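You operate a simulated robot arm through the tools that you are given. There is no shell and no other tool. Be economical: measure what you need, move in short steps, check, and stop when the job is done.

The job below is to be done with a simulated robot arm. You get a single attempt, and the scene is never put back.

TASK
Take the long pin and leave it on the small pallet top. Take the silver bolt and put it on the grey card sheet. Open the lower drawer, take the medium seal on the coupler bench top and put it away inside and shut the drawer again. Put the white label on the coupler bench top away on the packing bench top. Pull the bench drawer open. Do these in any order.

Only the result counts: the job must be done as asked and must still hold three seconds after the hand-in. Knocking over, shifting, dropping, spilling or breaking anything else fails it. Lids that push on must go on centred and level and be pressed home; caps that screw on are set level and turned clockwise until they are tight. Flat cloth is picked up by pressing the open fingertips on it (5 to 10 N) and closing them slowly along it; thin cloth reads only 2 to 8 mm in the jaws.

THE ROBOT
A 7-joint arm with a two-finger parallel gripper on a trunk, on a base that drives. Base frame: it is fixed to the floor where the robot stands at the start and does not move with it; the origin is under the middle of the robot, x ahead of it, y to its left, z up. Units: mm, rad, N and s.
Its first joint turns from -2.897 to 2.897 rad. Places, roughly: bench drawer [500, 0, 700]; grey card sheet (20x15x2 cm) [500, -2100, 800]; long pin (7x6x19 cm) [500, 200, 900]; lower drawer [3300, 6200, 400]; lower drawer inside [3300, 6300, 400]; medium seal (6x6x2 cm) [600, 2100, 800]; packing bench top [700, 500, 900]; silver bolt (4x4x10 cm) [400, 0, 900]; small pallet top [-1000, -2300, 600]; white label [750, 2750, 750]. Payload 1.57 kg.
The TCP is the grasp point between the finger pads, 30 mm short of the fingertips. In the tool frame z runs along the fingers and y along their closing line. The gripper opens to 110 mm. The fingers are 24 mm wide and 12 mm thick; the gripper's body (48 by 112 mm) begins 78 mm behind the TCP.
Orientation is told as [roll, pitch, yaw] about the base's x, y, z axes, in that order, counted from this pose: with the fingers straight down and closing along the base's y, the tool's x points along the base's -x, its y along +y and its z along -z.

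THE INTERFACE
- The arm moves only by the tool step_arm. Its argument "commands" is a list that holds one entry, the list of rows, each a list of 7 numbers: the gripper command, from -1 (fully open) to 1 (shut), values between in proportion, then the shift along the tool's x, y, z in mm, then the turn, a rotation vector about the tool's x, y, z in rad. In form: [[[hand, dx, dy, dz, wx, wy, wz], ...]]. A call has 1 to 20 rows; each row shifts and turns the commanded pose from where the row before left it, along the tool's axes as they then stand. A row lasts 0.2 s, in which the tool goes at most 50 mm and 0.15 rad; a call with a longer step from one row to the next is refused whole, and so is a gripper value outside its range. A pose out of reach is approached as far as the arm can. The call stops where the force on the tool passes 40 N (or 10 N more than at its start, if that is more) or the arm is blocked; 0.2 s more then pass. Each finger travels about 45 mm/s and halts on what it meets, pressing with about 25 N; the grip force reading is that of the motor and also rises with nothing between the fingers. The clock runs only during rows and for 0.2 s after the last one: add rows that do not move to give the fingers time. The reply holds the time, the measured pose of the TCP, the force on the tool along the base axes, the opening and the grip force, in the units named above and with some noise, with the torque about the TCP (base axes, N m) and any sound that the robot's microphone picked up.
- Cameras (640 x 400 px; columns grow to the right, rows downward): "scene" is now at [12.6, 141.2, 1551]; the picture's right is [-0.14, -0.99, 0.00], its down [-0.86, 0.12, -0.50] and it looks along [0.49, -0.07, -0.87] (base axes); focal length 277 px, centre (320, 200). "wrist" rides on the gripper at [70, 16, -141] in the tool frame; the picture's right is [-0.23, 0.97, 0.00], its down [-0.86, -0.20, -0.48] and it looks along [-0.47, -0.11, 0.88] (tool axes); focal length 222 px, centre (320, 200). There is no depth. A picture from a camera that has moved, and an enlarged one, comes with that camera's place and axes in the base frame and with its lens. The place of the scene camera against the robot may be out by one fixed shift of up to 18 mm in any direction.
- grab_frame(camera): a new picture of that camera. The clock stands still meanwhile.
- move_column(by): slides the trunk up (or, below 0, down) by that many mm; the arm and the scene camera ride with it, the base frame stays. It gives what a move gives, with no picture.
- steer(legs): drives the robot by 1 to 6 legs, each [ahead, turn to the left] in mm and rad, along the robot's own axes; the way and the turn of a leg run together, so that a leg with both is an arc; at most 1500 mm and 3.142 rad a leg. The arm and the cameras ride along, it lands a little off, and it stops where it bumps. It gives what a move gives.
- aim_head(pan, tilt): turns the head with the scene camera to pan (to the left, within 2.705 rad either way) and tilt (down, from -0.506 to 1.204), counted from straight ahead of the robot. It gives what a move gives.
- close_up(camera, box): a new picture of the part [left, top, right, bottom] of that camera's present view, enlarged. The clock stands still meanwhile.
- sign_off(): hands the job in; it is judged then, once.

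Work in short steps. Places have to be worked out from the pictures, the camera data and where the tool is seen: move nearer, look again, correct. Check each grasp and each placing, and mend what went wrong. You have 175 turns and 138 pictures in all, those below and enlarged ones among them. Open the gripper and draw the arm clear of the work before you hand the job in, unless the task says otherwise; then end with one line.

The tools are called after ">>>" as name(argument=value, ...) on one line, values as JSON. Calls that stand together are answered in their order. step_arm: Moves the arm, as the interface text tells. Its arguments: {"type":"object","properties":{"commands":{"type":"array","items":{"type":"array","items":{"type":"array","items":{"type":"number"}}}}},"required":["commands"]} The other tools are called the same way: move_column (by) slides the trunk up or down; steer (legs) drives the base; aim_head (pan, tilt) turns the head that bears the scene camera; grab_frame (camera) takes a picture; close_up (camera, box) takes an enlarged picture of a part of a camera's view; sign_off () hands the job in.

At the start:

```text
clock: 0.0
ee_pos: [468.2, 186.2, 1137.3]
tool_rot: [0.001, -0.001, 0.001]
wrist_force: [-0.7, -1.2, 0.5]
torque: [0.02, 0.02, 0.0]
opening: 110.1
grasp_force: 0.0
trunk travel left (down, up): [-500.0, 90.0]
robot x, y, heading: [-1.3, 0.2, -0.001]
head pan, tilt: [-0.143, 1.051]
```

scene: 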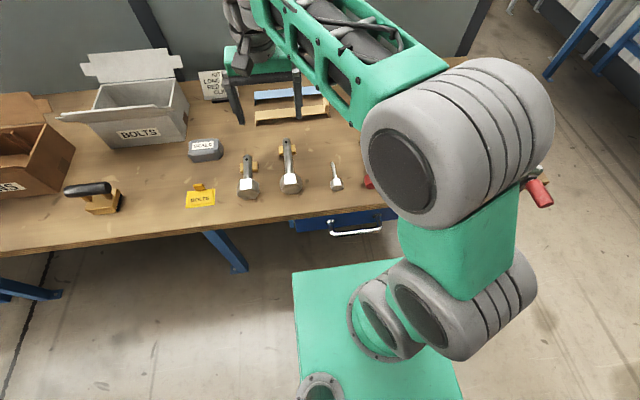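
wrist: 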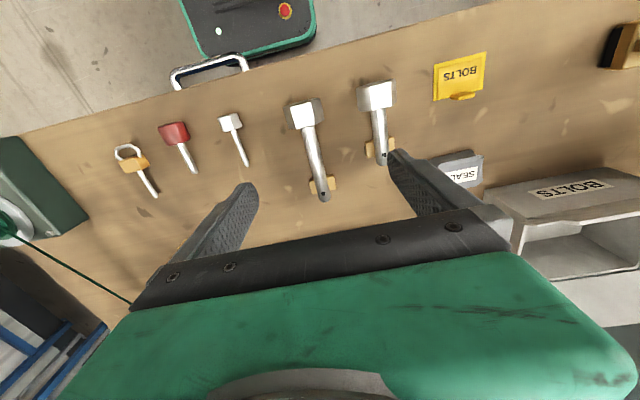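

The bench lies ahead with several bolts and pins. I'll enlarge the wrist view to see which is which.

>>> close_up(camera="wrist", box=[80, 50, 500, 230])

>>> close_up(camera="scene", box=[180, 60, 400, 240])

```text
1.52 times, centred on (290, 140) of wrist
camera zoom: at [398.7, 203.9, 1278.4], right [0.23, 0.97, 0.0], down [0.86, -0.2, 0.48], along [0.47, -0.11, -0.88], focal length 338 px, centre (366, 291)
```

zoom: 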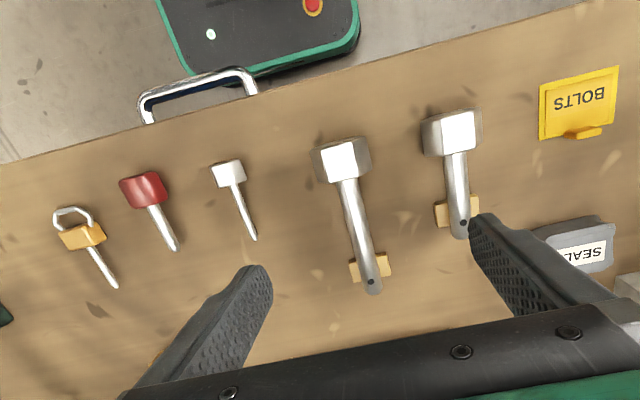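

```text
2.22 times, centred on (290, 150) of scene
camera zoom: at [12.6, 141.2, 1551.0], right [-0.14, -0.99, 0.0], down [-0.86, 0.12, -0.5], along [0.49, -0.07, -0.87], focal length 616 px, centre (387, 311)
```

zoom: 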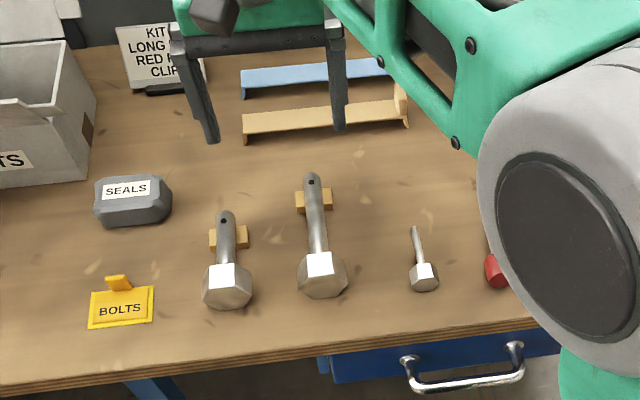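

The long pin is the longest one, lying along x at y≈167 with its head towards me. I'll come down closer over the shank and look again to fix heights.

>>> step_arm(commands=[[[-1, -4, -6, 40, 0, 0, 0], [-1, -4, -6, 40, 0, 0, 0], [-1, -4, -6, 40, 0, 0, 0], [-1, 0, 0, 0, 0, 0, 0]]])

>>> grab_frame(camera="wrist")

```text
clock: 1.0
ee_pos: [480.6, 167.5, 1019.1]
tool_rot: [-0.001, 0.0, 0.0]
wrist_force: [0.6, -0.5, 0.3]
torque: [0.0, 0.03, 0.0]
opening: 109.8
grasp_force: 0.0
trunk travel left (down, up): [-500.0, 90.0]
robot x, y, heading: [0.7, 1.8, -0.0]
head pan, tilt: [-0.143, 1.051]
```

```text
133 pictures are left
camera wrist: at [411.4, 185.4, 1159.7], right [0.23, 0.97, 0.0], down [0.86, -0.2, 0.48], along [0.47, -0.11, -0.88], focal length 222 px, centre (320, 200)
```

wrist: 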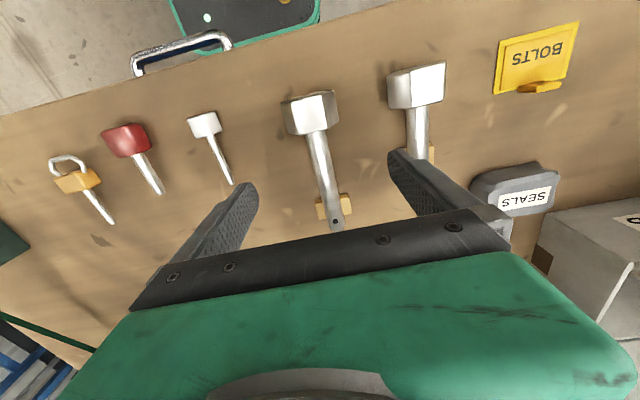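

The shank's tail top works out to z≈900, y≈168, so the shank axis is near 890. I'll descend to 930 and check the view.

>>> step_arm(commands=[[[-1, 0, 0, 30, 0, 0, 0], [-1, 0, 0, 30, 0, 0, 0], [-1, 0, 0, 29, 0, 0, 0], [-1, 0, 0, 0, 0, 0, 0]]])

>>> grab_frame(camera="wrist")

>>> grab_frame(camera="scene")

```text
clock: 2.0
ee_pos: [480.1, 169.3, 926.7]
tool_rot: [0.001, 0.0, -0.001]
wrist_force: [-0.3, 0.1, 0.4]
torque: [0.03, -0.02, 0.01]
opening: 110.1
grasp_force: 0.1
trunk travel left (down, up): [-500.0, 90.0]
robot x, y, heading: [0.8, -3.2, -0.005]
head pan, tilt: [-0.143, 1.051]
```

```text
132 pictures are left
camera wrist: at [410.9, 186.6, 1068.2], right [0.23, 0.97, 0.0], down [0.86, -0.2, 0.48], along [0.47, -0.11, -0.88], focal length 222 px, centre (320, 200)
```

wrist: 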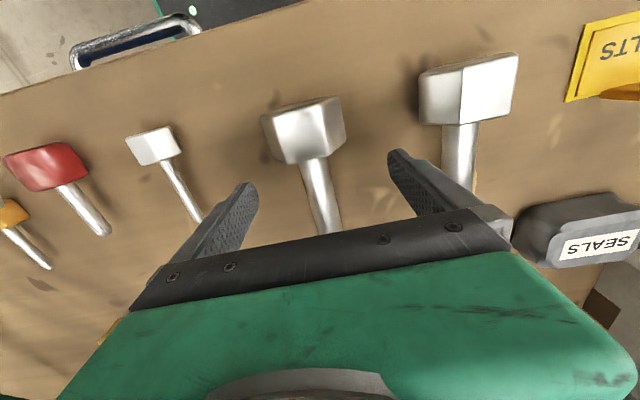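

```text
131 pictures are left
camera scene: at [12.8, 141.3, 1551.0], right [-0.14, -0.99, 0.0], down [-0.86, 0.12, -0.5], along [0.49, -0.07, -0.87], focal length 277 px, centre (320, 200)
```

scene: 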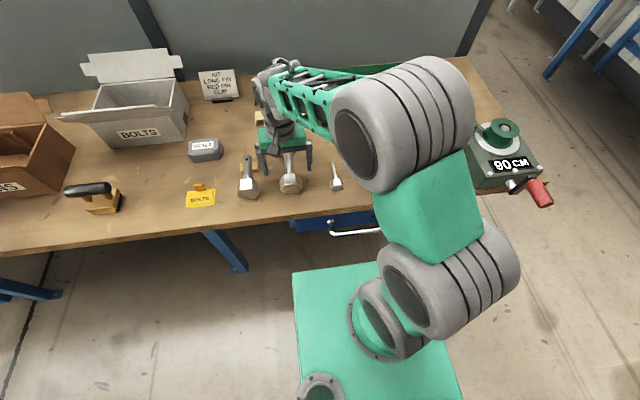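

The jaws straddle the shank just behind the head. I shift 7 mm further along, descend, and close.

>>> step_arm(commands=[[[-1, -7, 0, 0, 0, 0, 0], [-1, 0, 0, 16, 0, 0, 0], [-1, 0, 0, 16, 0, 0, 0], [-1, 0, 0, 0, 0, 0, 0], [1, 0, 0, 0, 0, 0, 0], [1, 0, 0, 0, 0, 0, 0], [1, 0, 0, 0, 0, 0, 0], [1, 0, 0, 0, 0, 0, 0], [1, 0, 0, 0, 0, 0, 0], [1, 0, 0, 0, 0, 0, 0], [1, 0, 0, 0, 0, 0, 0]]])

>>> grab_frame(camera="wrist")

```text
clock: 4.4
ee_pos: [486.9, 169.1, 896.3]
tool_rot: [0.001, 0.0, -0.001]
wrist_force: [0.5, -2.1, 0.5]
torque: [-0.04, 0.19, 0.39]
opening: 24.2
grasp_force: 25.6
trunk travel left (down, up): [-500.0, 90.0]
robot x, y, heading: [-0.3, -0.3, -0.0]
head pan, tilt: [-0.143, 1.051]
```

```text
130 pictures are left
camera wrist: at [417.7, 186.4, 1036.9], right [0.23, 0.97, 0.0], down [0.86, -0.2, 0.48], along [0.47, -0.11, -0.88], focal length 222 px, centre (320, 200)
```

wrist: 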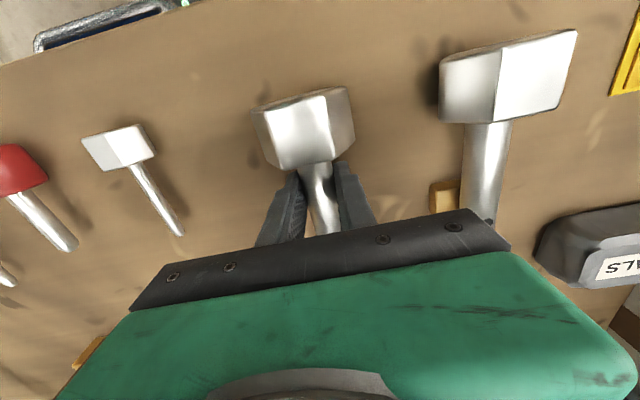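

The shank is gripped at 24 mm. I lift straight up.

>>> step_arm(commands=[[[1, 0, 0, -10, 0, 0, 0], [1, 0, 0, -20, 0, 0, 0], [1, 0, 0, -40, 0, 0, 0], [1, 0, 0, -40, 0, 0, 0], [1, 0, 0, -40, 0, 0, 0], [1, 0, 0, 0, 0, 0, 0]]])

>>> grab_frame(camera="wrist")

```text
clock: 5.8
ee_pos: [487.8, 167.1, 1048.8]
tool_rot: [0.001, 0.0, 0.001]
wrist_force: [0.2, -0.4, -7.9]
torque: [-0.02, -0.02, 0.0]
opening: 24.1
grasp_force: 25.1
trunk travel left (down, up): [-500.0, 90.0]
robot x, y, heading: [0.0, 2.4, 0.002]
head pan, tilt: [-0.143, 1.051]
```

```text
129 pictures are left
camera wrist: at [418.3, 185.3, 1189.5], right [0.23, 0.97, 0.0], down [0.86, -0.2, 0.48], along [0.47, -0.11, -0.88], focal length 222 px, centre (320, 200)
```

wrist: 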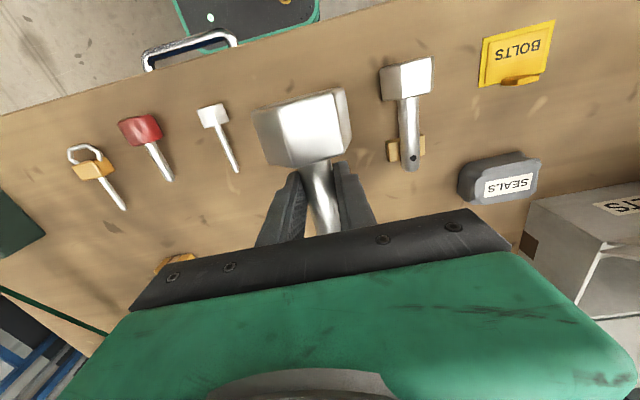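

The pin is held level (about 0.8 kg). I look right and right-behind with the head to survey the way to the pallet.

>>> aim_head(pan=-1.3, tilt=0.55)

>>> grab_frame(camera="scene")

>>> aim_head(pan=-2.2, tilt=0.55)

>>> grab_frame(camera="scene")

```text
clock: 7.2
ee_pos: [487.8, 168.2, 1047.7]
tool_rot: [0.0, 0.0, 0.0]
wrist_force: [-0.8, 0.6, -6.5]
torque: [-0.04, -0.01, -0.02]
opening: 24.2
grasp_force: 24.9
trunk travel left (down, up): [-500.0, 90.0]
robot x, y, heading: [0.9, -0.5, -0.003]
head pan, tilt: [-1.3, 0.55]
```

```text
128 pictures are left
camera scene: at [-28.6, 64.4, 1590.9], right [-0.96, -0.27, 0.0], down [-0.14, 0.5, -0.85], along [0.23, -0.82, -0.52], focal length 277 px, centre (320, 200)
```

scene: 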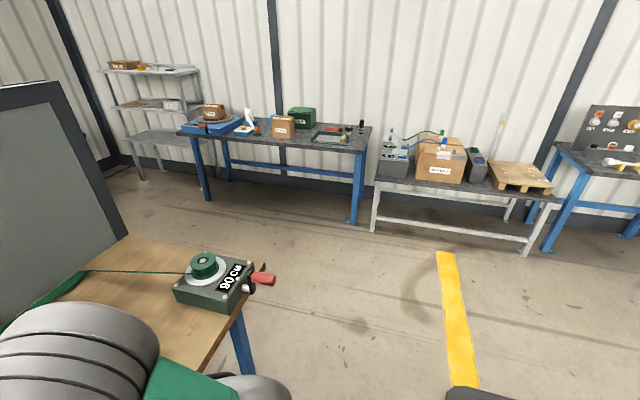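

```text
clock: 8.4
ee_pos: [487.2, 168.3, 1048.4]
tool_rot: [0.0, -0.001, 0.0]
wrist_force: [0.1, 0.5, -7.9]
torque: [-0.02, -0.11, 0.0]
opening: 24.1
grasp_force: 24.5
trunk travel left (down, up): [-500.0, 90.0]
robot x, y, heading: [0.7, -4.2, -0.001]
head pan, tilt: [-2.201, 0.55]
```

```text
127 pictures are left
camera scene: at [-105.5, 78.3, 1591.0], right [-0.81, 0.59, 0.0], down [0.31, 0.42, -0.85], along [-0.5, -0.69, -0.52], focal length 277 px, centre (320, 200)
```

scene: 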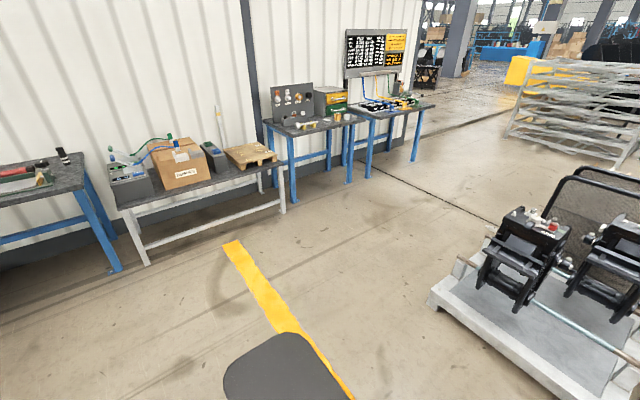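

The small pallet stands on the low bench near (-1000,-2300). I back away from the bench, turn right and drive toward it, stopping short to look.

>>> steer(legs=[[-700, 0], [0, -1.756], [1300, 0], [0, 0.185]])

>>> aim_head(pan=0, tilt=0.7)

>>> grab_frame(camera="scene")

```text
clock: 23.4
ee_pos: [-818.5, -1766.6, 1048.9]
tool_rot: [0.0, 0.0, -1.597]
wrist_force: [0.6, -0.5, -7.9]
torque: [-0.03, 0.02, 0.03]
opening: 24.1
grasp_force: 25.5
trunk travel left (down, up): [-500.0, 90.0]
robot x, y, heading: [-972.8, -1274.9, -1.595]
head pan, tilt: [-2.201, 0.55]
```

```text
clock: 25.4
ee_pos: [-817.3, -1766.1, 1048.0]
tool_rot: [0.001, 0.003, -1.594]
wrist_force: [0.5, 0.5, -8.3]
torque: [-0.02, 0.01, -0.02]
opening: 24.1
grasp_force: 25.1
trunk travel left (down, up): [-500.0, 90.0]
robot x, y, heading: [-972.8, -1274.4, -1.595]
head pan, tilt: [0.0, 0.7]
```

```text
126 pictures are left
camera scene: at [-812.5, -1307.9, 1577.8], right [-1.0, 0.03, 0.0], down [0.02, 0.64, -0.76], along [-0.02, -0.76, -0.64], focal length 277 px, centre (320, 200)
```

scene: 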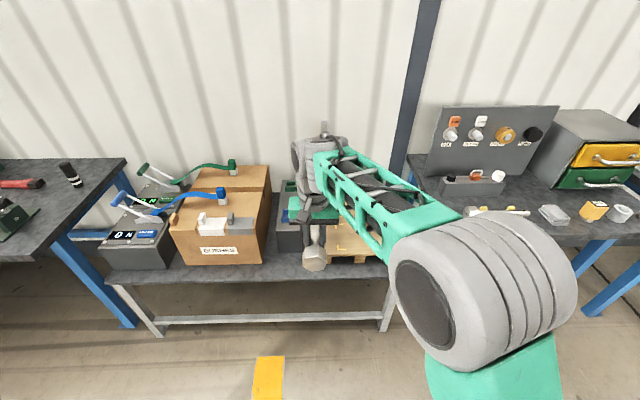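

The arm hides the pallet, which I judge to be about (-970,-2160). I move the arm toward x≈-970, go forward 200 mm and look with the wrist camera.

>>> step_arm(commands=[[[1, 0, -40, 0, 0, 0, 0], [1, 0, -40, 0, 0, 0, 0], [1, 0, -40, 0, 0, 0, 0], [1, 0, -30, 0, 0, 0, 0], [1, 0, 0, 0, 0, 0, 0]]])

>>> steer(legs=[[200, 0]])

>>> grab_frame(camera="wrist")

>>> grab_frame(camera="scene")

```text
clock: 26.6
ee_pos: [-967.9, -1762.7, 1049.7]
tool_rot: [0.002, 0.001, -1.596]
wrist_force: [-0.3, 1.1, -8.3]
torque: [-0.03, 0.02, 0.01]
opening: 23.9
grasp_force: 24.8
trunk travel left (down, up): [-500.0, 90.0]
robot x, y, heading: [-972.8, -1275.2, -1.593]
head pan, tilt: [0.0, 0.7]
```

```text
clock: 28.2
ee_pos: [-974.5, -1961.2, 1048.4]
tool_rot: [0.001, 0.003, -1.596]
wrist_force: [-1.0, 0.0, -8.1]
torque: [0.0, -0.02, -0.01]
opening: 23.9
grasp_force: 24.8
trunk travel left (down, up): [-500.0, 90.0]
robot x, y, heading: [-978.0, -1471.3, -1.594]
head pan, tilt: [0.0, 0.7]
```

```text
125 pictures are left
camera wrist: at [-954.9, -1889.9, 1190.0], right [0.97, -0.25, 0.0], down [-0.22, -0.85, 0.48], along [-0.12, -0.46, -0.88], focal length 222 px, centre (320, 200)
```

wrist: 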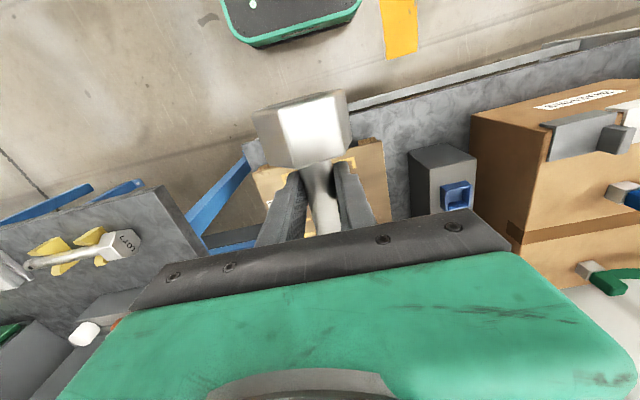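

```text
124 pictures are left
camera scene: at [-817.7, -1505.4, 1577.7], right [-1.0, 0.03, 0.0], down [0.02, 0.64, -0.76], along [-0.02, -0.76, -0.64], focal length 277 px, centre (320, 200)
```

scene: 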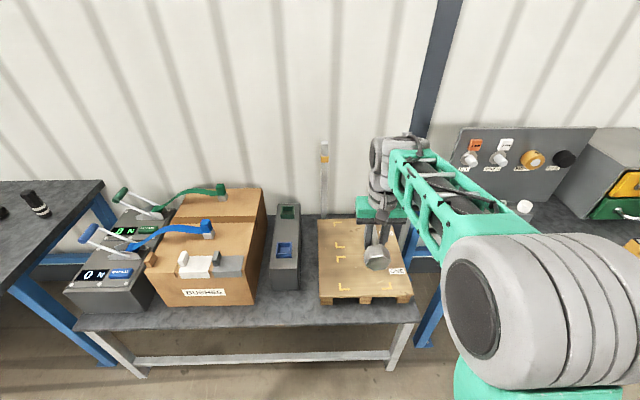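

The pallet now shows clearly, with yellow marks on top. I enlarge it.

>>> close_up(camera="scene", box=[260, 190, 450, 320])

```text
3.08 times, centred on (355, 255) of scene
camera zoom: at [-817.7, -1505.4, 1577.7], right [-1.0, 0.03, 0.0], down [0.02, 0.64, -0.76], along [-0.02, -0.76, -0.64], focal length 852 px, centre (212, 31)
```

zoom: 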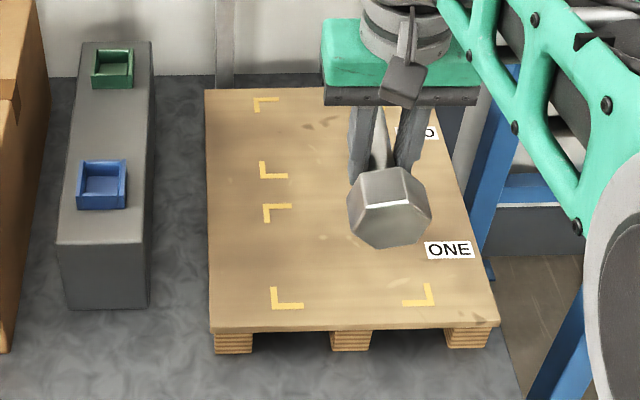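

Pallet top ≈ z 605, spanning x -1200…-830, y -2080…-2515. I drive 130 mm closer, lower the trunk by 330 and shift the hand to x≈-1010.

>>> steer(legs=[[130, 0]])

>>> move_column(by=-280)

>>> step_arm(commands=[[[1, -30, -15, 0, 0, 0, 0], [1, -40, -10, 0, 0, 0, 0], [1, -40, 0, 0, 0, 0, 0], [1, 0, 0, 0, 0, 0.12, 0], [1, 0, 0, 0, 0, 0, 0]]])

>>> grab_frame(camera="wrist")

>>> grab_frame(camera="scene")

```text
clock: 29.5
ee_pos: [-976.3, -2091.8, 1048.7]
tool_rot: [0.0, 0.002, -1.596]
wrist_force: [-0.2, -0.7, -6.9]
torque: [0.02, -0.01, 0.0]
opening: 23.8
grasp_force: 25.2
trunk travel left (down, up): [-500.0, 90.0]
robot x, y, heading: [-980.4, -1605.6, -1.597]
head pan, tilt: [0.0, 0.7]
```

```text
clock: 32.3
ee_pos: [-979.0, -2091.3, 768.9]
tool_rot: [-0.001, 0.002, -1.594]
wrist_force: [-0.1, 0.0, -6.9]
torque: [-0.06, -0.01, 0.02]
opening: 23.9
grasp_force: 25.2
trunk travel left (down, up): [-220.0, 370.0]
robot x, y, heading: [-977.3, -1606.1, -1.594]
head pan, tilt: [0.0, 0.7]
```

```text
clock: 33.5
ee_pos: [-1003.9, -2199.9, 769.7]
tool_rot: [0.001, 0.126, -1.597]
wrist_force: [0.3, -0.1, -8.2]
torque: [-0.03, -0.01, 0.03]
opening: 24.1
grasp_force: 24.9
trunk travel left (down, up): [-220.0, 370.0]
robot x, y, heading: [-980.1, -1605.6, -1.595]
head pan, tilt: [0.0, 0.7]
```

```text
122 pictures are left
camera wrist: at [-984.9, -2148.2, 916.2], right [0.97, -0.25, -0.03], down [-0.22, -0.9, 0.37], along [-0.12, -0.35, -0.93], focal length 222 px, centre (320, 200)
```

wrist: 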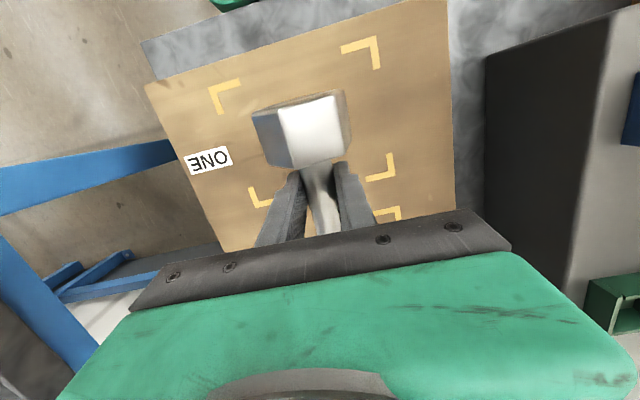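

```text
121 pictures are left
camera scene: at [-821.0, -1637.1, 1297.8], right [-1.0, 0.03, 0.0], down [0.02, 0.64, -0.76], along [-0.02, -0.76, -0.64], focal length 277 px, centre (320, 200)
```

scene: 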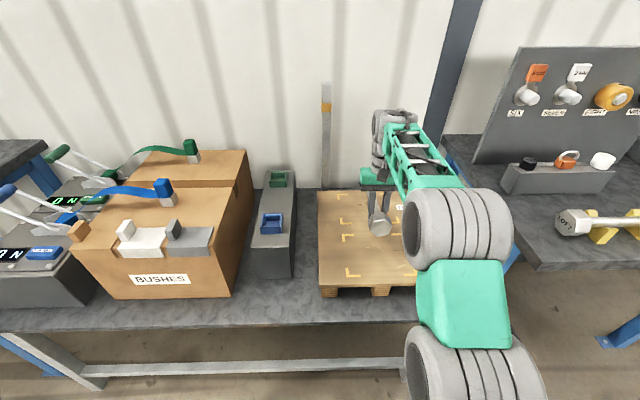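

The hand is over the middle of the pallet. I descend vertically most of the way, then finer.

>>> step_arm(commands=[[[1, -3.6, 0, 29.8, 0, 0, 0], [1, -3.6, 0, 29.8, 0, 0, 0], [1, -3.6, 0, 29.8, 0, 0, 0], [1, -1.2, 0, 9.9, 0, 0, 0], [1, 0, 0, 0, 0, 0, 0]]])

>>> grab_frame(camera="wrist")

```text
clock: 34.7
ee_pos: [-1004.6, -2201.6, 668.2]
tool_rot: [-0.002, 0.122, -1.596]
wrist_force: [0.2, -0.5, -7.4]
torque: [-0.05, 0.05, -0.02]
opening: 24.2
grasp_force: 25.4
trunk travel left (down, up): [-220.0, 370.0]
robot x, y, heading: [-979.5, -1603.9, -1.594]
head pan, tilt: [0.0, 0.7]
```

```text
120 pictures are left
camera wrist: at [-986.1, -2148.9, 816.5], right [0.97, -0.25, -0.03], down [-0.22, -0.9, 0.37], along [-0.12, -0.35, -0.93], focal length 222 px, centre (320, 200)
```

wrist: 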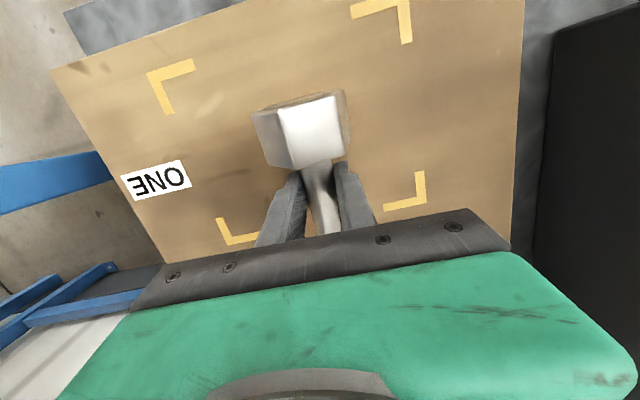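

Close above; I go down in 4 mm steps watching the force.

>>> step_arm(commands=[[[1, -0.5, 0, 4, 0, 0, 0], [1, -0.5, 0, 4, 0, 0, 0], [1, -0.5, 0, 4, 0, 0, 0], [1, -0.5, 0, 4, 0, 0, 0], [1, -0.5, 0, 4, 0, 0, 0], [1, 0, 0, 0, 0, 0, 0]]])

```text
clock: 36.1
ee_pos: [-1005.5, -2201.7, 651.1]
tool_rot: [-0.001, 0.118, -1.595]
wrist_force: [-0.4, -5.7, 19.7]
torque: [-0.03, -0.09, 0.05]
opening: 24.0
grasp_force: 25.3
trunk travel left (down, up): [-220.0, 370.0]
robot x, y, heading: [-981.1, -1606.3, -1.595]
head pan, tilt: [0.0, 0.7]
```

Contact (about 20 N). I back off 1 mm and open the jaws.

>>> step_arm(commands=[[[1, 0, 0, -2, 0, 0, 0], [0.4, 0, 0, 0, 0, 0, 0], [0.0, 0, 0, 0, 0, 0, 0], [-0.3, 0, 0, 0, 0, 0, 0], [-0.3, 0, 0, 0, 0, 0, 0], [-0.3, 0, 0, 0, 0, 0, 0]]])

>>> grab_frame(camera="wrist")

```text
clock: 37.5
ee_pos: [-1004.1, -2200.4, 651.7]
tool_rot: [-0.001, 0.123, -1.596]
wrist_force: [-0.7, 5.8, 13.3]
torque: [0.08, 0.0, 0.02]
opening: 68.5
grasp_force: 0.1
trunk travel left (down, up): [-220.0, 370.0]
robot x, y, heading: [-983.1, -1606.7, -1.601]
head pan, tilt: [0.0, 0.7]
```

```text
119 pictures are left
camera wrist: at [-986.7, -2147.4, 799.6], right [0.97, -0.25, -0.03], down [-0.22, -0.9, 0.37], along [-0.12, -0.35, -0.93], focal length 222 px, centre (320, 200)
```

wrist: 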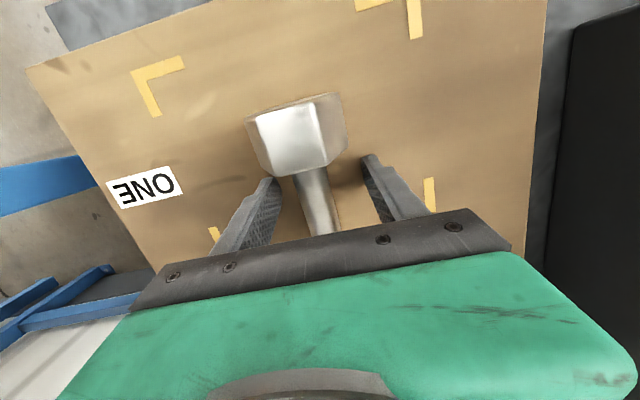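

The pin lies free on the pallet. I raise the hand, then raise the trunk and check the pin.

>>> step_arm(commands=[[[-0.3, 2.4, 0, -20, 0, 0, 0], [-0.3, 4.8, 0, -40, 0, 0, 0], [-0.5, 4.8, 0, -40, 0, 0, 0], [-1, 4.8, 0, -40, 0, 0, 0], [-1, 0, 0, 0, 0, -0.12, 0], [-1, 30, 0, 0, 0, 0, 0], [-1, 40, 0, 0, 0, 0, 0], [-1, 40, 0, 0, 0, 0, 0], [-1, 0, 0, 0, 0, 0, 0]]])

>>> move_column(by=280)

>>> grab_frame(camera="scene")

```text
clock: 39.5
ee_pos: [-1000.6, -2088.3, 790.1]
tool_rot: [0.0, 0.002, -1.595]
wrist_force: [-0.1, 0.7, 1.6]
torque: [0.01, 0.04, 0.01]
opening: 109.7
grasp_force: 0.0
trunk travel left (down, up): [-220.0, 370.0]
robot x, y, heading: [-978.3, -1604.4, -1.595]
head pan, tilt: [0.0, 0.7]
```

```text
clock: 42.4
ee_pos: [-998.9, -2088.9, 1070.6]
tool_rot: [0.001, 0.001, -1.596]
wrist_force: [0.5, 0.3, 0.4]
torque: [0.04, -0.03, -0.02]
opening: 109.9
grasp_force: 0.0
trunk travel left (down, up): [-500.0, 90.0]
robot x, y, heading: [-985.9, -1602.3, -1.598]
head pan, tilt: [0.0, 0.7]
```

```text
118 pictures are left
camera scene: at [-821.0, -1636.5, 1577.8], right [-1.0, 0.03, 0.0], down [0.02, 0.64, -0.76], along [-0.02, -0.76, -0.64], focal length 277 px, centre (320, 200)
```

scene: 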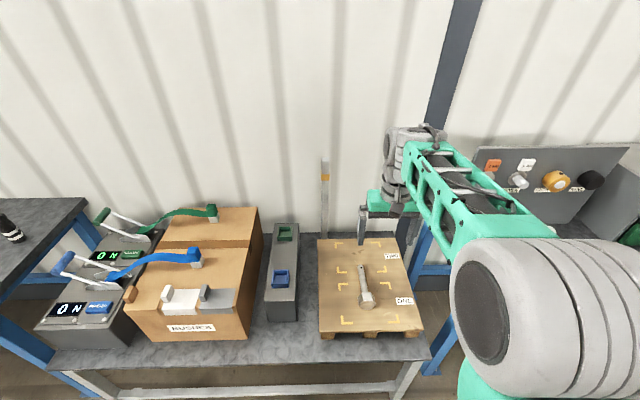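

The pin lies well on the pallet. I drive back along the same route to the packing bench.

>>> steer(legs=[[-330, 0], [0, -0.17], [-1300, 0], [0, 1.766], [670, 0]])

>>> aim_head(pan=-0.14, tilt=1.0)

>>> grab_frame(camera="wrist")

>>> grab_frame(camera="scene")

```text
clock: 58.9
ee_pos: [428.9, 3.4, 1071.2]
tool_rot: [-0.001, 0.002, 0.009]
wrist_force: [-0.4, -0.7, -0.7]
torque: [-0.01, -0.03, -0.04]
opening: 110.0
grasp_force: 0.1
trunk travel left (down, up): [-500.0, 90.0]
robot x, y, heading: [-59.2, 5.1, 0.006]
head pan, tilt: [0.0, 0.7]
```

```text
clock: 59.7
ee_pos: [429.1, 3.4, 1070.6]
tool_rot: [-0.001, 0.002, 0.012]
wrist_force: [-0.7, 0.7, 0.2]
torque: [0.02, 0.01, 0.03]
opening: 110.2
grasp_force: 0.1
trunk travel left (down, up): [-500.0, 90.0]
robot x, y, heading: [-56.9, 1.9, 0.009]
head pan, tilt: [-0.14, 1.0]
```

```text
117 pictures are left
camera wrist: at [359.4, 20.5, 1211.0], right [0.22, 0.98, 0.0], down [0.86, -0.19, 0.48], along [0.47, -0.1, -0.88], focal length 222 px, centre (320, 200)
```

wrist: 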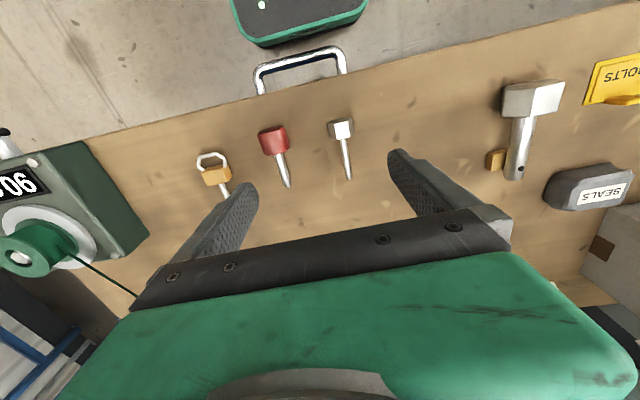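

```text
116 pictures are left
camera scene: at [-42.8, 146.1, 1554.5], right [-0.13, -0.99, 0.0], down [-0.83, 0.11, -0.54], along [0.54, -0.07, -0.84], focal length 277 px, centre (320, 200)
```

scene: 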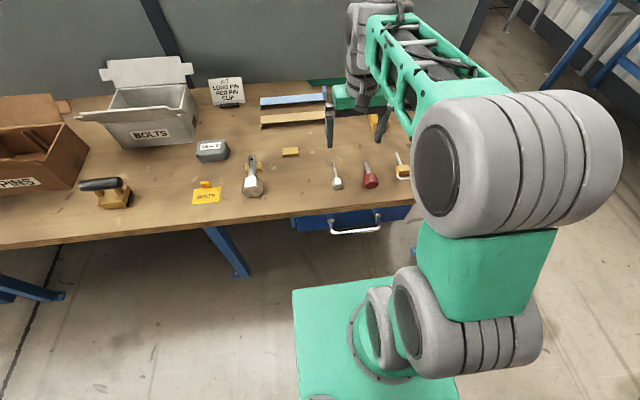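

The silver bolt lies at about (425…508, 38). I move over its shank and descend to about 930 for a check.

>>> step_arm(commands=[[[-1, -8, 12, 35, 0, 0, 0], [-1, -8, 12, 35, 0, 0, 0], [-1, -7, 11, 35, 0, 0, 0], [-1, 0, 0, 35, 0, 0, 0], [-0.5, 0, 0, 0, 0, 0, 0], [-0.5, 0, 0, 0, 0, 0, 0]]])

>>> grab_frame(camera="wrist")

```text
clock: 61.1
ee_pos: [450.3, 38.9, 928.1]
tool_rot: [-0.001, 0.001, 0.01]
wrist_force: [0.0, 0.2, 1.1]
torque: [0.03, 0.03, -0.03]
opening: 82.4
grasp_force: 0.0
trunk travel left (down, up): [-500.0, 90.0]
robot x, y, heading: [-59.6, 5.7, 0.014]
head pan, tilt: [-0.14, 1.0]
```

```text
115 pictures are left
camera wrist: at [381.2, 55.6, 1069.3], right [0.22, 0.98, 0.0], down [0.86, -0.19, 0.48], along [0.47, -0.1, -0.88], focal length 222 px, centre (320, 200)
```

wrist: 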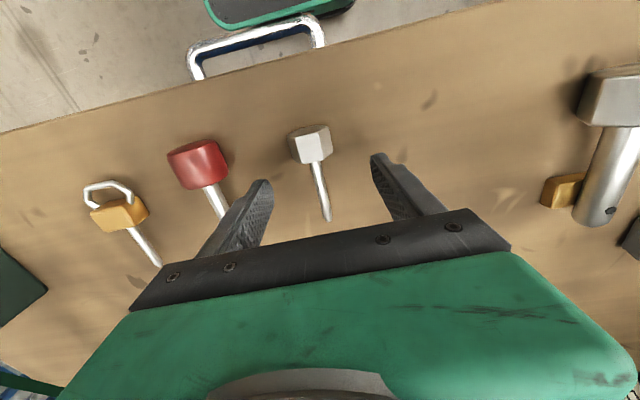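

Shank sits between the jaws at y≈38. I shift 6 mm on, descend to 897 and close.

>>> step_arm(commands=[[[-0.4, -6, -1, 15, 0, 0, 0], [-0.4, 0, 0, 16, 0, 0, 0], [-0.4, 0, 0, 0, 0, 0, 0], [1, 0, 0, 0, 0, 0, 0], [1, 0, 0, 0, 0, 0, 0], [1, 0, 0, 0, 0, 0, 0], [1, 0, 0, 0, 0, 0, 0], [1, 0, 0, 0, 0, 0, 0], [1, 0, 0, 0, 0, 0, 0], [1, 0, 0, 0, 0, 0, 0]]])

>>> grab_frame(camera="wrist")

```text
clock: 63.3
ee_pos: [457.1, 37.6, 898.5]
tool_rot: [-0.001, 0.001, 0.01]
wrist_force: [-0.5, -3.0, -0.6]
torque: [-0.22, 0.04, 0.2]
opening: 0.0
grasp_force: 20.9
trunk travel left (down, up): [-500.0, 90.0]
robot x, y, heading: [-61.1, 4.3, 0.01]
head pan, tilt: [-0.14, 1.0]
```

```text
114 pictures are left
camera wrist: at [387.7, 54.7, 1039.5], right [0.22, 0.98, 0.0], down [0.86, -0.19, 0.48], along [0.47, -0.1, -0.88], focal length 222 px, centre (320, 200)
```

wrist: 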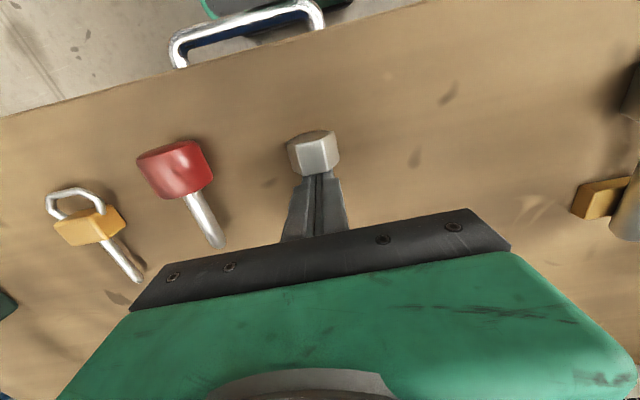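

The jaws shut above the shank, so the table is lower than I guessed. I reopen and descend gently, watching force.

>>> step_arm(commands=[[[-0.3, 0, 0, -3, 0, 0, 0], [-0.3, 0, 0, 0, 0, 0, 0], [-0.3, 0, 0, 0, 0, 0, 0], [-0.3, 0, 0, 0, 0, 0, 0], [-0.3, 0, 0, 5, 0, 0, 0], [-0.3, 0, 0, 5, 0, 0, 0], [-0.3, 0, 0, 4, 0, 0, 0], [-0.3, 0, 0, 4, 0, 0, 0], [-0.3, 0, 0, 0, 0, 0, 0]]])

>>> grab_frame(camera="wrist")

```text
clock: 65.2
ee_pos: [458.6, 38.0, 891.2]
tool_rot: [0.001, -0.005, 0.009]
wrist_force: [-13.1, -1.8, 21.7]
torque: [-0.31, 0.63, -0.02]
opening: 71.6
grasp_force: 0.2
trunk travel left (down, up): [-500.0, 90.0]
robot x, y, heading: [-54.6, 4.7, 0.012]
head pan, tilt: [-0.14, 1.0]
stopped in row 9: the force on the tool passed its limit (the readings are from after the stop); the commanded pose is now the measured one
```

```text
113 pictures are left
camera wrist: at [386.7, 55.0, 1030.6], right [0.22, 0.98, 0.0], down [0.85, -0.19, 0.48], along [0.47, -0.1, -0.88], focal length 222 px, centre (320, 200)
```

wrist: 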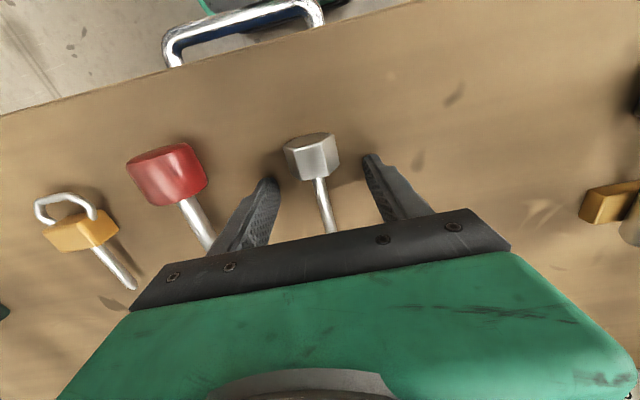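

The tips met the table near z=861. I lift 2 mm and close again.

>>> step_arm(commands=[[[-0.3, 0, 0, -2, 0, 0, 0], [0.2, 0, 0, 0, 0, 0, 0], [1, 0, 0, 0, 0, 0, 0], [1, 0, 0, 0, 0, 0, 0], [1, 0, 0, 0, 0, 0, 0], [1, 0, 0, 0, 0, 0, 0], [1, 0, 0, 0, 0, 0, 0], [1, 0, 0, 0, 0, 0, 0]]])

>>> grab_frame(camera="wrist")

```text
clock: 67.0
ee_pos: [459.2, 39.1, 890.3]
tool_rot: [0.0, -0.005, 0.011]
wrist_force: [0.1, -1.2, 7.2]
torque: [-0.02, 0.13, 0.09]
opening: 0.1
grasp_force: 21.3
trunk travel left (down, up): [-500.0, 90.0]
robot x, y, heading: [-55.6, 2.9, 0.01]
head pan, tilt: [-0.14, 1.0]
```

```text
112 pictures are left
camera wrist: at [388.8, 55.8, 1030.7], right [0.22, 0.98, 0.0], down [0.86, -0.19, 0.48], along [0.47, -0.1, -0.88], focal length 222 px, centre (320, 200)
```

wrist: 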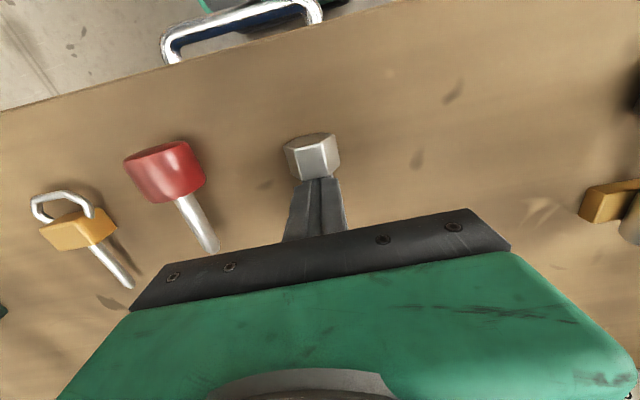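

The opening reads zero again. I enlarge the wrist view around the fingers to see where the shank is.

>>> close_up(camera="wrist", box=[250, 110, 390, 260])

>>> close_up(camera="scene", box=[290, 90, 430, 230])

```text
2.67 times, centred on (320, 185) of wrist
camera zoom: at [388.8, 55.8, 1030.7], right [0.22, 0.98, 0.0], down [0.86, -0.19, 0.48], along [0.47, -0.1, -0.88], focal length 592 px, centre (320, 240)
```

zoom: 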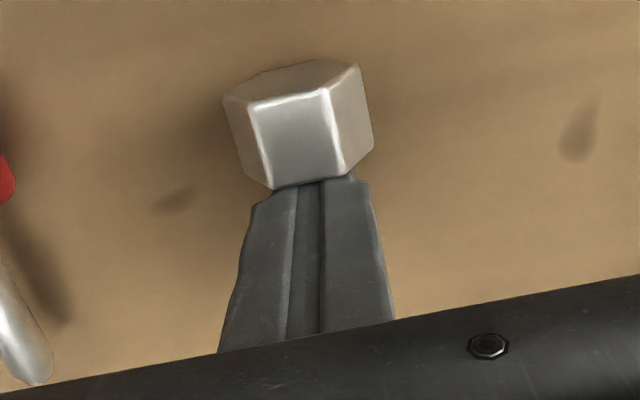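

```text
2.86 times, centred on (360, 160) of scene
camera zoom: at [-43.6, 146.0, 1554.4], right [-0.13, -0.99, 0.0], down [-0.83, 0.11, -0.54], along [0.54, -0.07, -0.84], focal length 791 px, centre (206, 314)
```

zoom: 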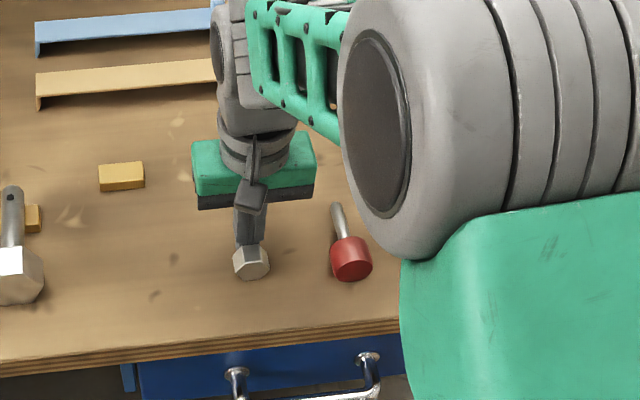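

Unclear; I lift 25 mm to see whether the bolt comes along.

>>> step_arm(commands=[[[1, 0, 0, -10, 0, 0, 0], [1, 0, 0, -15, 0, 0, 0], [1, 0, 0, 0, 0, 0, 0]]])

>>> close_up(camera="wrist", box=[250, 90, 390, 240])

```text
clock: 67.8
ee_pos: [459.5, 38.8, 914.4]
tool_rot: [0.002, -0.004, 0.011]
wrist_force: [0.2, 0.1, -0.4]
torque: [-0.02, -0.05, -0.02]
opening: 1.5
grasp_force: 23.6
trunk travel left (down, up): [-500.0, 90.0]
robot x, y, heading: [-58.4, 9.5, 0.014]
head pan, tilt: [-0.14, 1.0]
```

```text
2.67 times, centred on (320, 165) of wrist
camera zoom: at [389.1, 56.1, 1055.6], right [0.22, 0.98, 0.0], down [0.86, -0.19, 0.48], along [0.47, -0.1, -0.88], focal length 592 px, centre (320, 293)
```

zoom: 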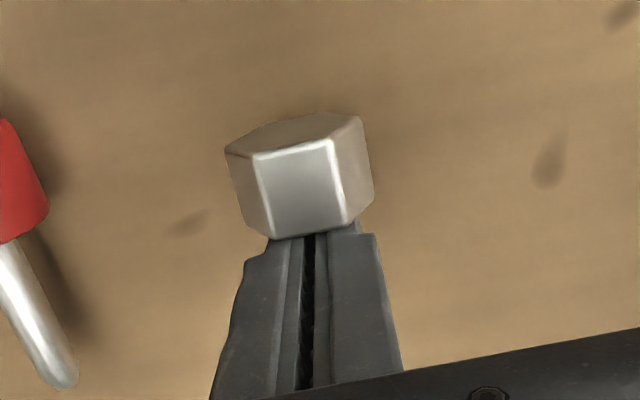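

The head stayed fixed in the view while the table stains moved, so the bolt seems lifted. I raise 60 mm more to confirm.

>>> step_arm(commands=[[[1, 0, 0, -20, 0, 0, 0], [1, 0, 0, -40, 0, 0, 0], [1, 0, 0, -20, 0, 0, 0], [1, 0, 0, 0, 0, 0, 0]]])

>>> grab_frame(camera="wrist")

>>> close_up(camera="scene", box=[290, 90, 430, 230])

```text
clock: 68.8
ee_pos: [460.8, 39.4, 994.1]
tool_rot: [-0.001, -0.003, 0.011]
wrist_force: [0.1, -0.2, -1.0]
torque: [-0.01, -0.01, -0.01]
opening: 8.0
grasp_force: 24.7
trunk travel left (down, up): [-500.0, 90.0]
robot x, y, heading: [-56.0, 6.5, 0.015]
head pan, tilt: [-0.14, 1.0]
```

```text
108 pictures are left
camera wrist: at [389.9, 56.3, 1135.6], right [0.22, 0.98, 0.0], down [0.86, -0.19, 0.48], along [0.47, -0.1, -0.88], focal length 222 px, centre (320, 200)
```

wrist: 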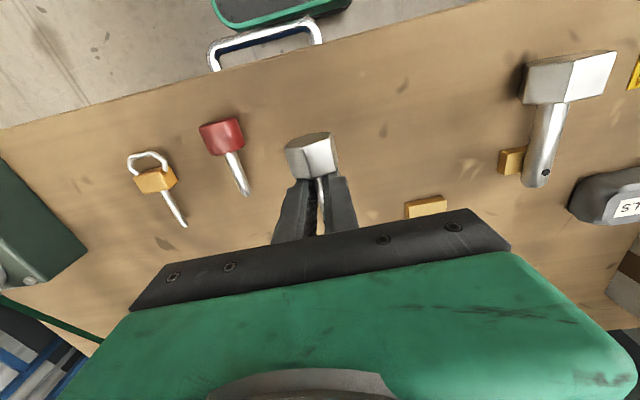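

```text
2.86 times, centred on (360, 160) of scene
camera zoom: at [-42.9, 146.0, 1554.4], right [-0.13, -0.99, 0.0], down [-0.83, 0.11, -0.54], along [0.54, -0.07, -0.84], focal length 791 px, centre (206, 314)
```

zoom: 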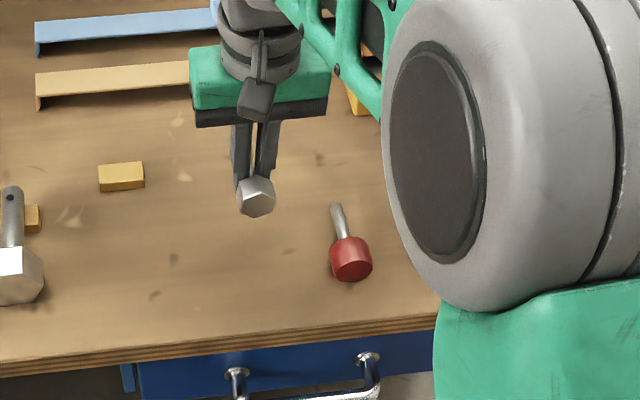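

The bolt is held by the shank (8 mm). I back away, turn and drive toward the bench with the grey card sheet, stopping short to look.

>>> steer(legs=[[-400, 0], [0, -1.1], [1350, 0], [0, -0.48]])

>>> aim_head(pan=0.1, tilt=0.6)

>>> grab_frame(camera="scene")

>>> grab_frame(camera="wrist")

```text
clock: 82.0
ee_pos: [214.0, -1743.2, 993.7]
tool_rot: [0.001, -0.003, -1.568]
wrist_force: [0.1, 0.6, -1.2]
torque: [0.0, 0.0, 0.01]
opening: 8.7
grasp_force: 24.8
trunk travel left (down, up): [-500.0, 90.0]
robot x, y, heading: [181.2, -1227.5, -1.564]
head pan, tilt: [-0.14, 1.0]
```

```text
clock: 82.8
ee_pos: [211.6, -1742.0, 994.0]
tool_rot: [0.0, -0.001, -1.568]
wrist_force: [0.4, -1.0, -1.0]
torque: [0.0, -0.03, 0.0]
opening: 8.6
grasp_force: 24.9
trunk travel left (down, up): [-500.0, 90.0]
robot x, y, heading: [181.6, -1225.7, -1.567]
head pan, tilt: [0.099, 0.6]
```

```text
106 pictures are left
camera scene: at [351.3, -1256.8, 1586.3], right [-0.99, -0.1, 0.0], down [-0.06, 0.56, -0.82], along [0.08, -0.82, -0.57], focal length 277 px, centre (320, 200)
```

scene: 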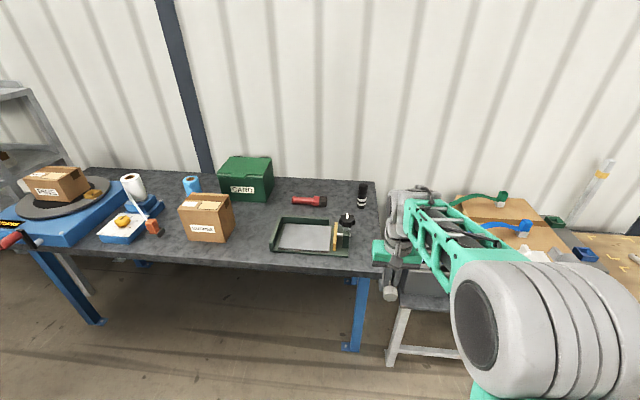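

```text
105 pictures are left
camera wrist: at [228.5, -1671.1, 1135.3], right [0.97, -0.22, 0.0], down [-0.2, -0.85, 0.48], along [-0.11, -0.47, -0.88], focal length 222 px, centre (320, 200)
```

wrist: 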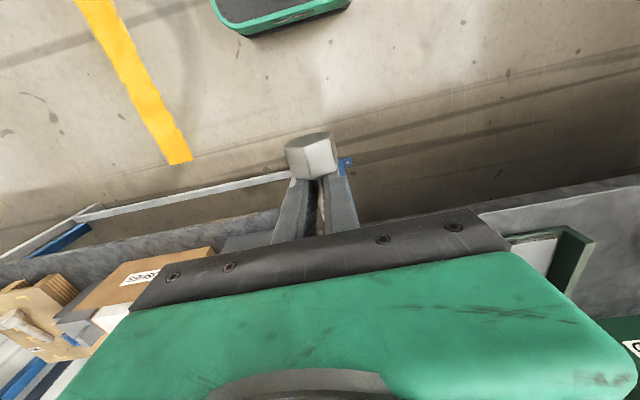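

The grey sheet lies in a green frame near (490,-2070). I enlarge it.

>>> close_up(camera="scene", box=[255, 195, 385, 275])

```text
4.92 times, centred on (320, 235) of scene
camera zoom: at [351.3, -1256.8, 1586.3], right [-0.99, -0.1, 0.0], down [-0.06, 0.56, -0.82], along [0.08, -0.82, -0.57], focal length 1364 px, centre (320, 28)
```

zoom: 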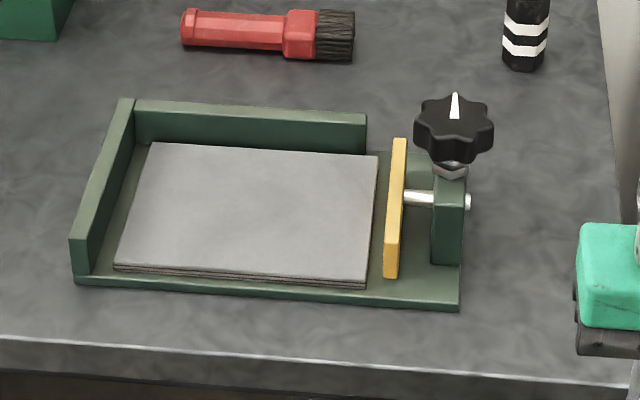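

Sheet centre ≈ (491,-2104), z≈803. I raise the trunk 80 mm for clearance and drive to about (455,-1520) facing the bench.

>>> move_column(by=80)

>>> steer(legs=[[0, 0.75], [390, 0], [0, -0.75]])

>>> grab_frame(camera="wrist")

>>> grab_frame(camera="scene")

```text
clock: 84.0
ee_pos: [212.2, -1742.4, 1074.0]
tool_rot: [0.001, -0.003, -1.567]
wrist_force: [0.0, -0.8, -0.5]
torque: [-0.04, -0.01, -0.01]
opening: 8.6
grasp_force: 25.1
trunk travel left (down, up): [-580.0, 10.0]
robot x, y, heading: [182.2, -1226.2, -1.566]
head pan, tilt: [0.099, 0.6]
```

```text
clock: 90.5
ee_pos: [487.7, -2020.3, 1075.0]
tool_rot: [-0.001, -0.004, -1.558]
wrist_force: [0.3, 0.3, -0.6]
torque: [0.01, -0.01, 0.02]
opening: 8.3
grasp_force: 25.4
trunk travel left (down, up): [-580.0, 10.0]
robot x, y, heading: [449.6, -1502.5, -1.555]
head pan, tilt: [0.099, 0.6]
```

```text
103 pictures are left
camera wrist: at [503.3, -1949.3, 1215.3], right [0.98, -0.21, 0.0], down [-0.19, -0.86, 0.48], along [-0.1, -0.47, -0.88], focal length 222 px, centre (320, 200)
```

wrist: 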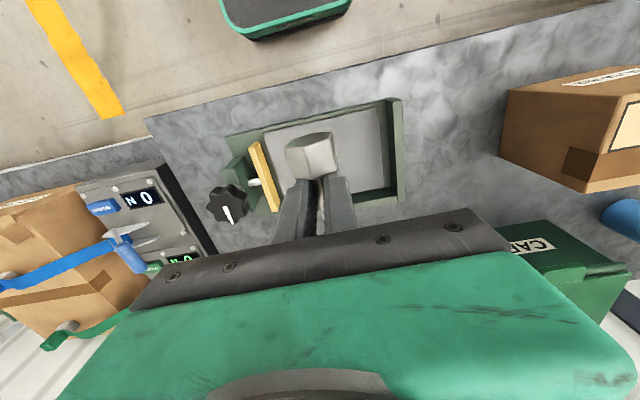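

```text
102 pictures are left
camera scene: at [622.1, -1533.9, 1666.4], right [-0.99, -0.11, 0.0], down [-0.06, 0.56, -0.83], along [0.09, -0.82, -0.56], focal length 277 px, centre (320, 200)
```

scene: 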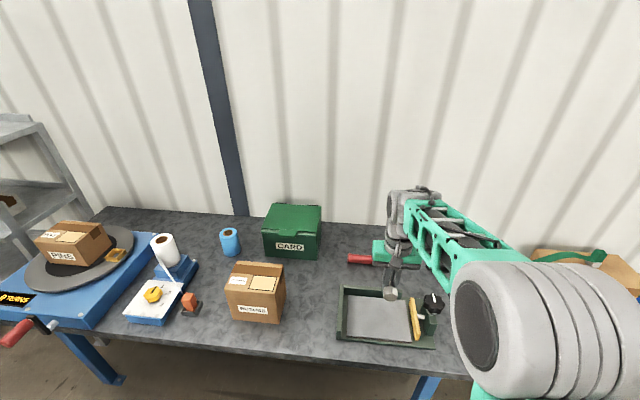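

The sheet centre is about (488,-2092). I move 72 mm further on and lower with the trunk to about z=905.

>>> step_arm(commands=[[[1, -36, 0, 0, 0, 0, 0], [1, -36, 0, 0, 0, 0, 0], [1, 0, 0, 0, 0, 0, 0]]])

>>> move_column(by=-170)

>>> grab_frame(camera="wrist")

```text
clock: 91.3
ee_pos: [488.9, -2091.5, 1074.4]
tool_rot: [0.0, -0.005, -1.556]
wrist_force: [-0.4, -0.5, -0.1]
torque: [-0.04, -0.01, -0.03]
opening: 8.6
grasp_force: 24.8
trunk travel left (down, up): [-580.0, 10.0]
robot x, y, heading: [451.4, -1501.3, -1.559]
head pan, tilt: [0.099, 0.6]
```

```text
clock: 93.2
ee_pos: [489.1, -2092.5, 905.2]
tool_rot: [0.003, -0.003, -1.557]
wrist_force: [0.0, -0.1, -0.1]
torque: [-0.03, 0.02, -0.03]
opening: 8.8
grasp_force: 24.8
trunk travel left (down, up): [-410.0, 180.0]
robot x, y, heading: [451.9, -1502.4, -1.561]
head pan, tilt: [0.099, 0.6]
```

```text
101 pictures are left
camera wrist: at [504.7, -2020.7, 1045.4], right [0.98, -0.21, 0.0], down [-0.19, -0.86, 0.48], along [-0.1, -0.47, -0.88], focal length 222 px, centre (320, 200)
```

wrist: 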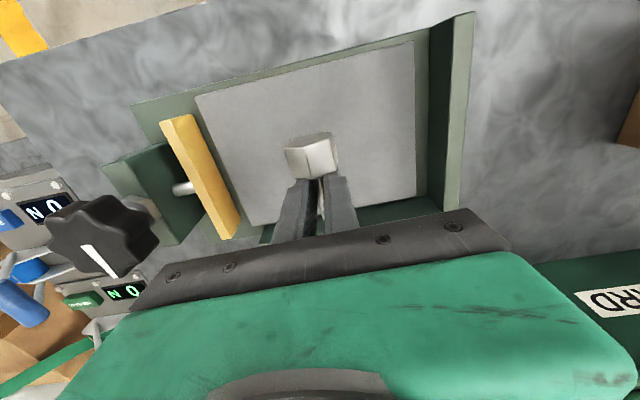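

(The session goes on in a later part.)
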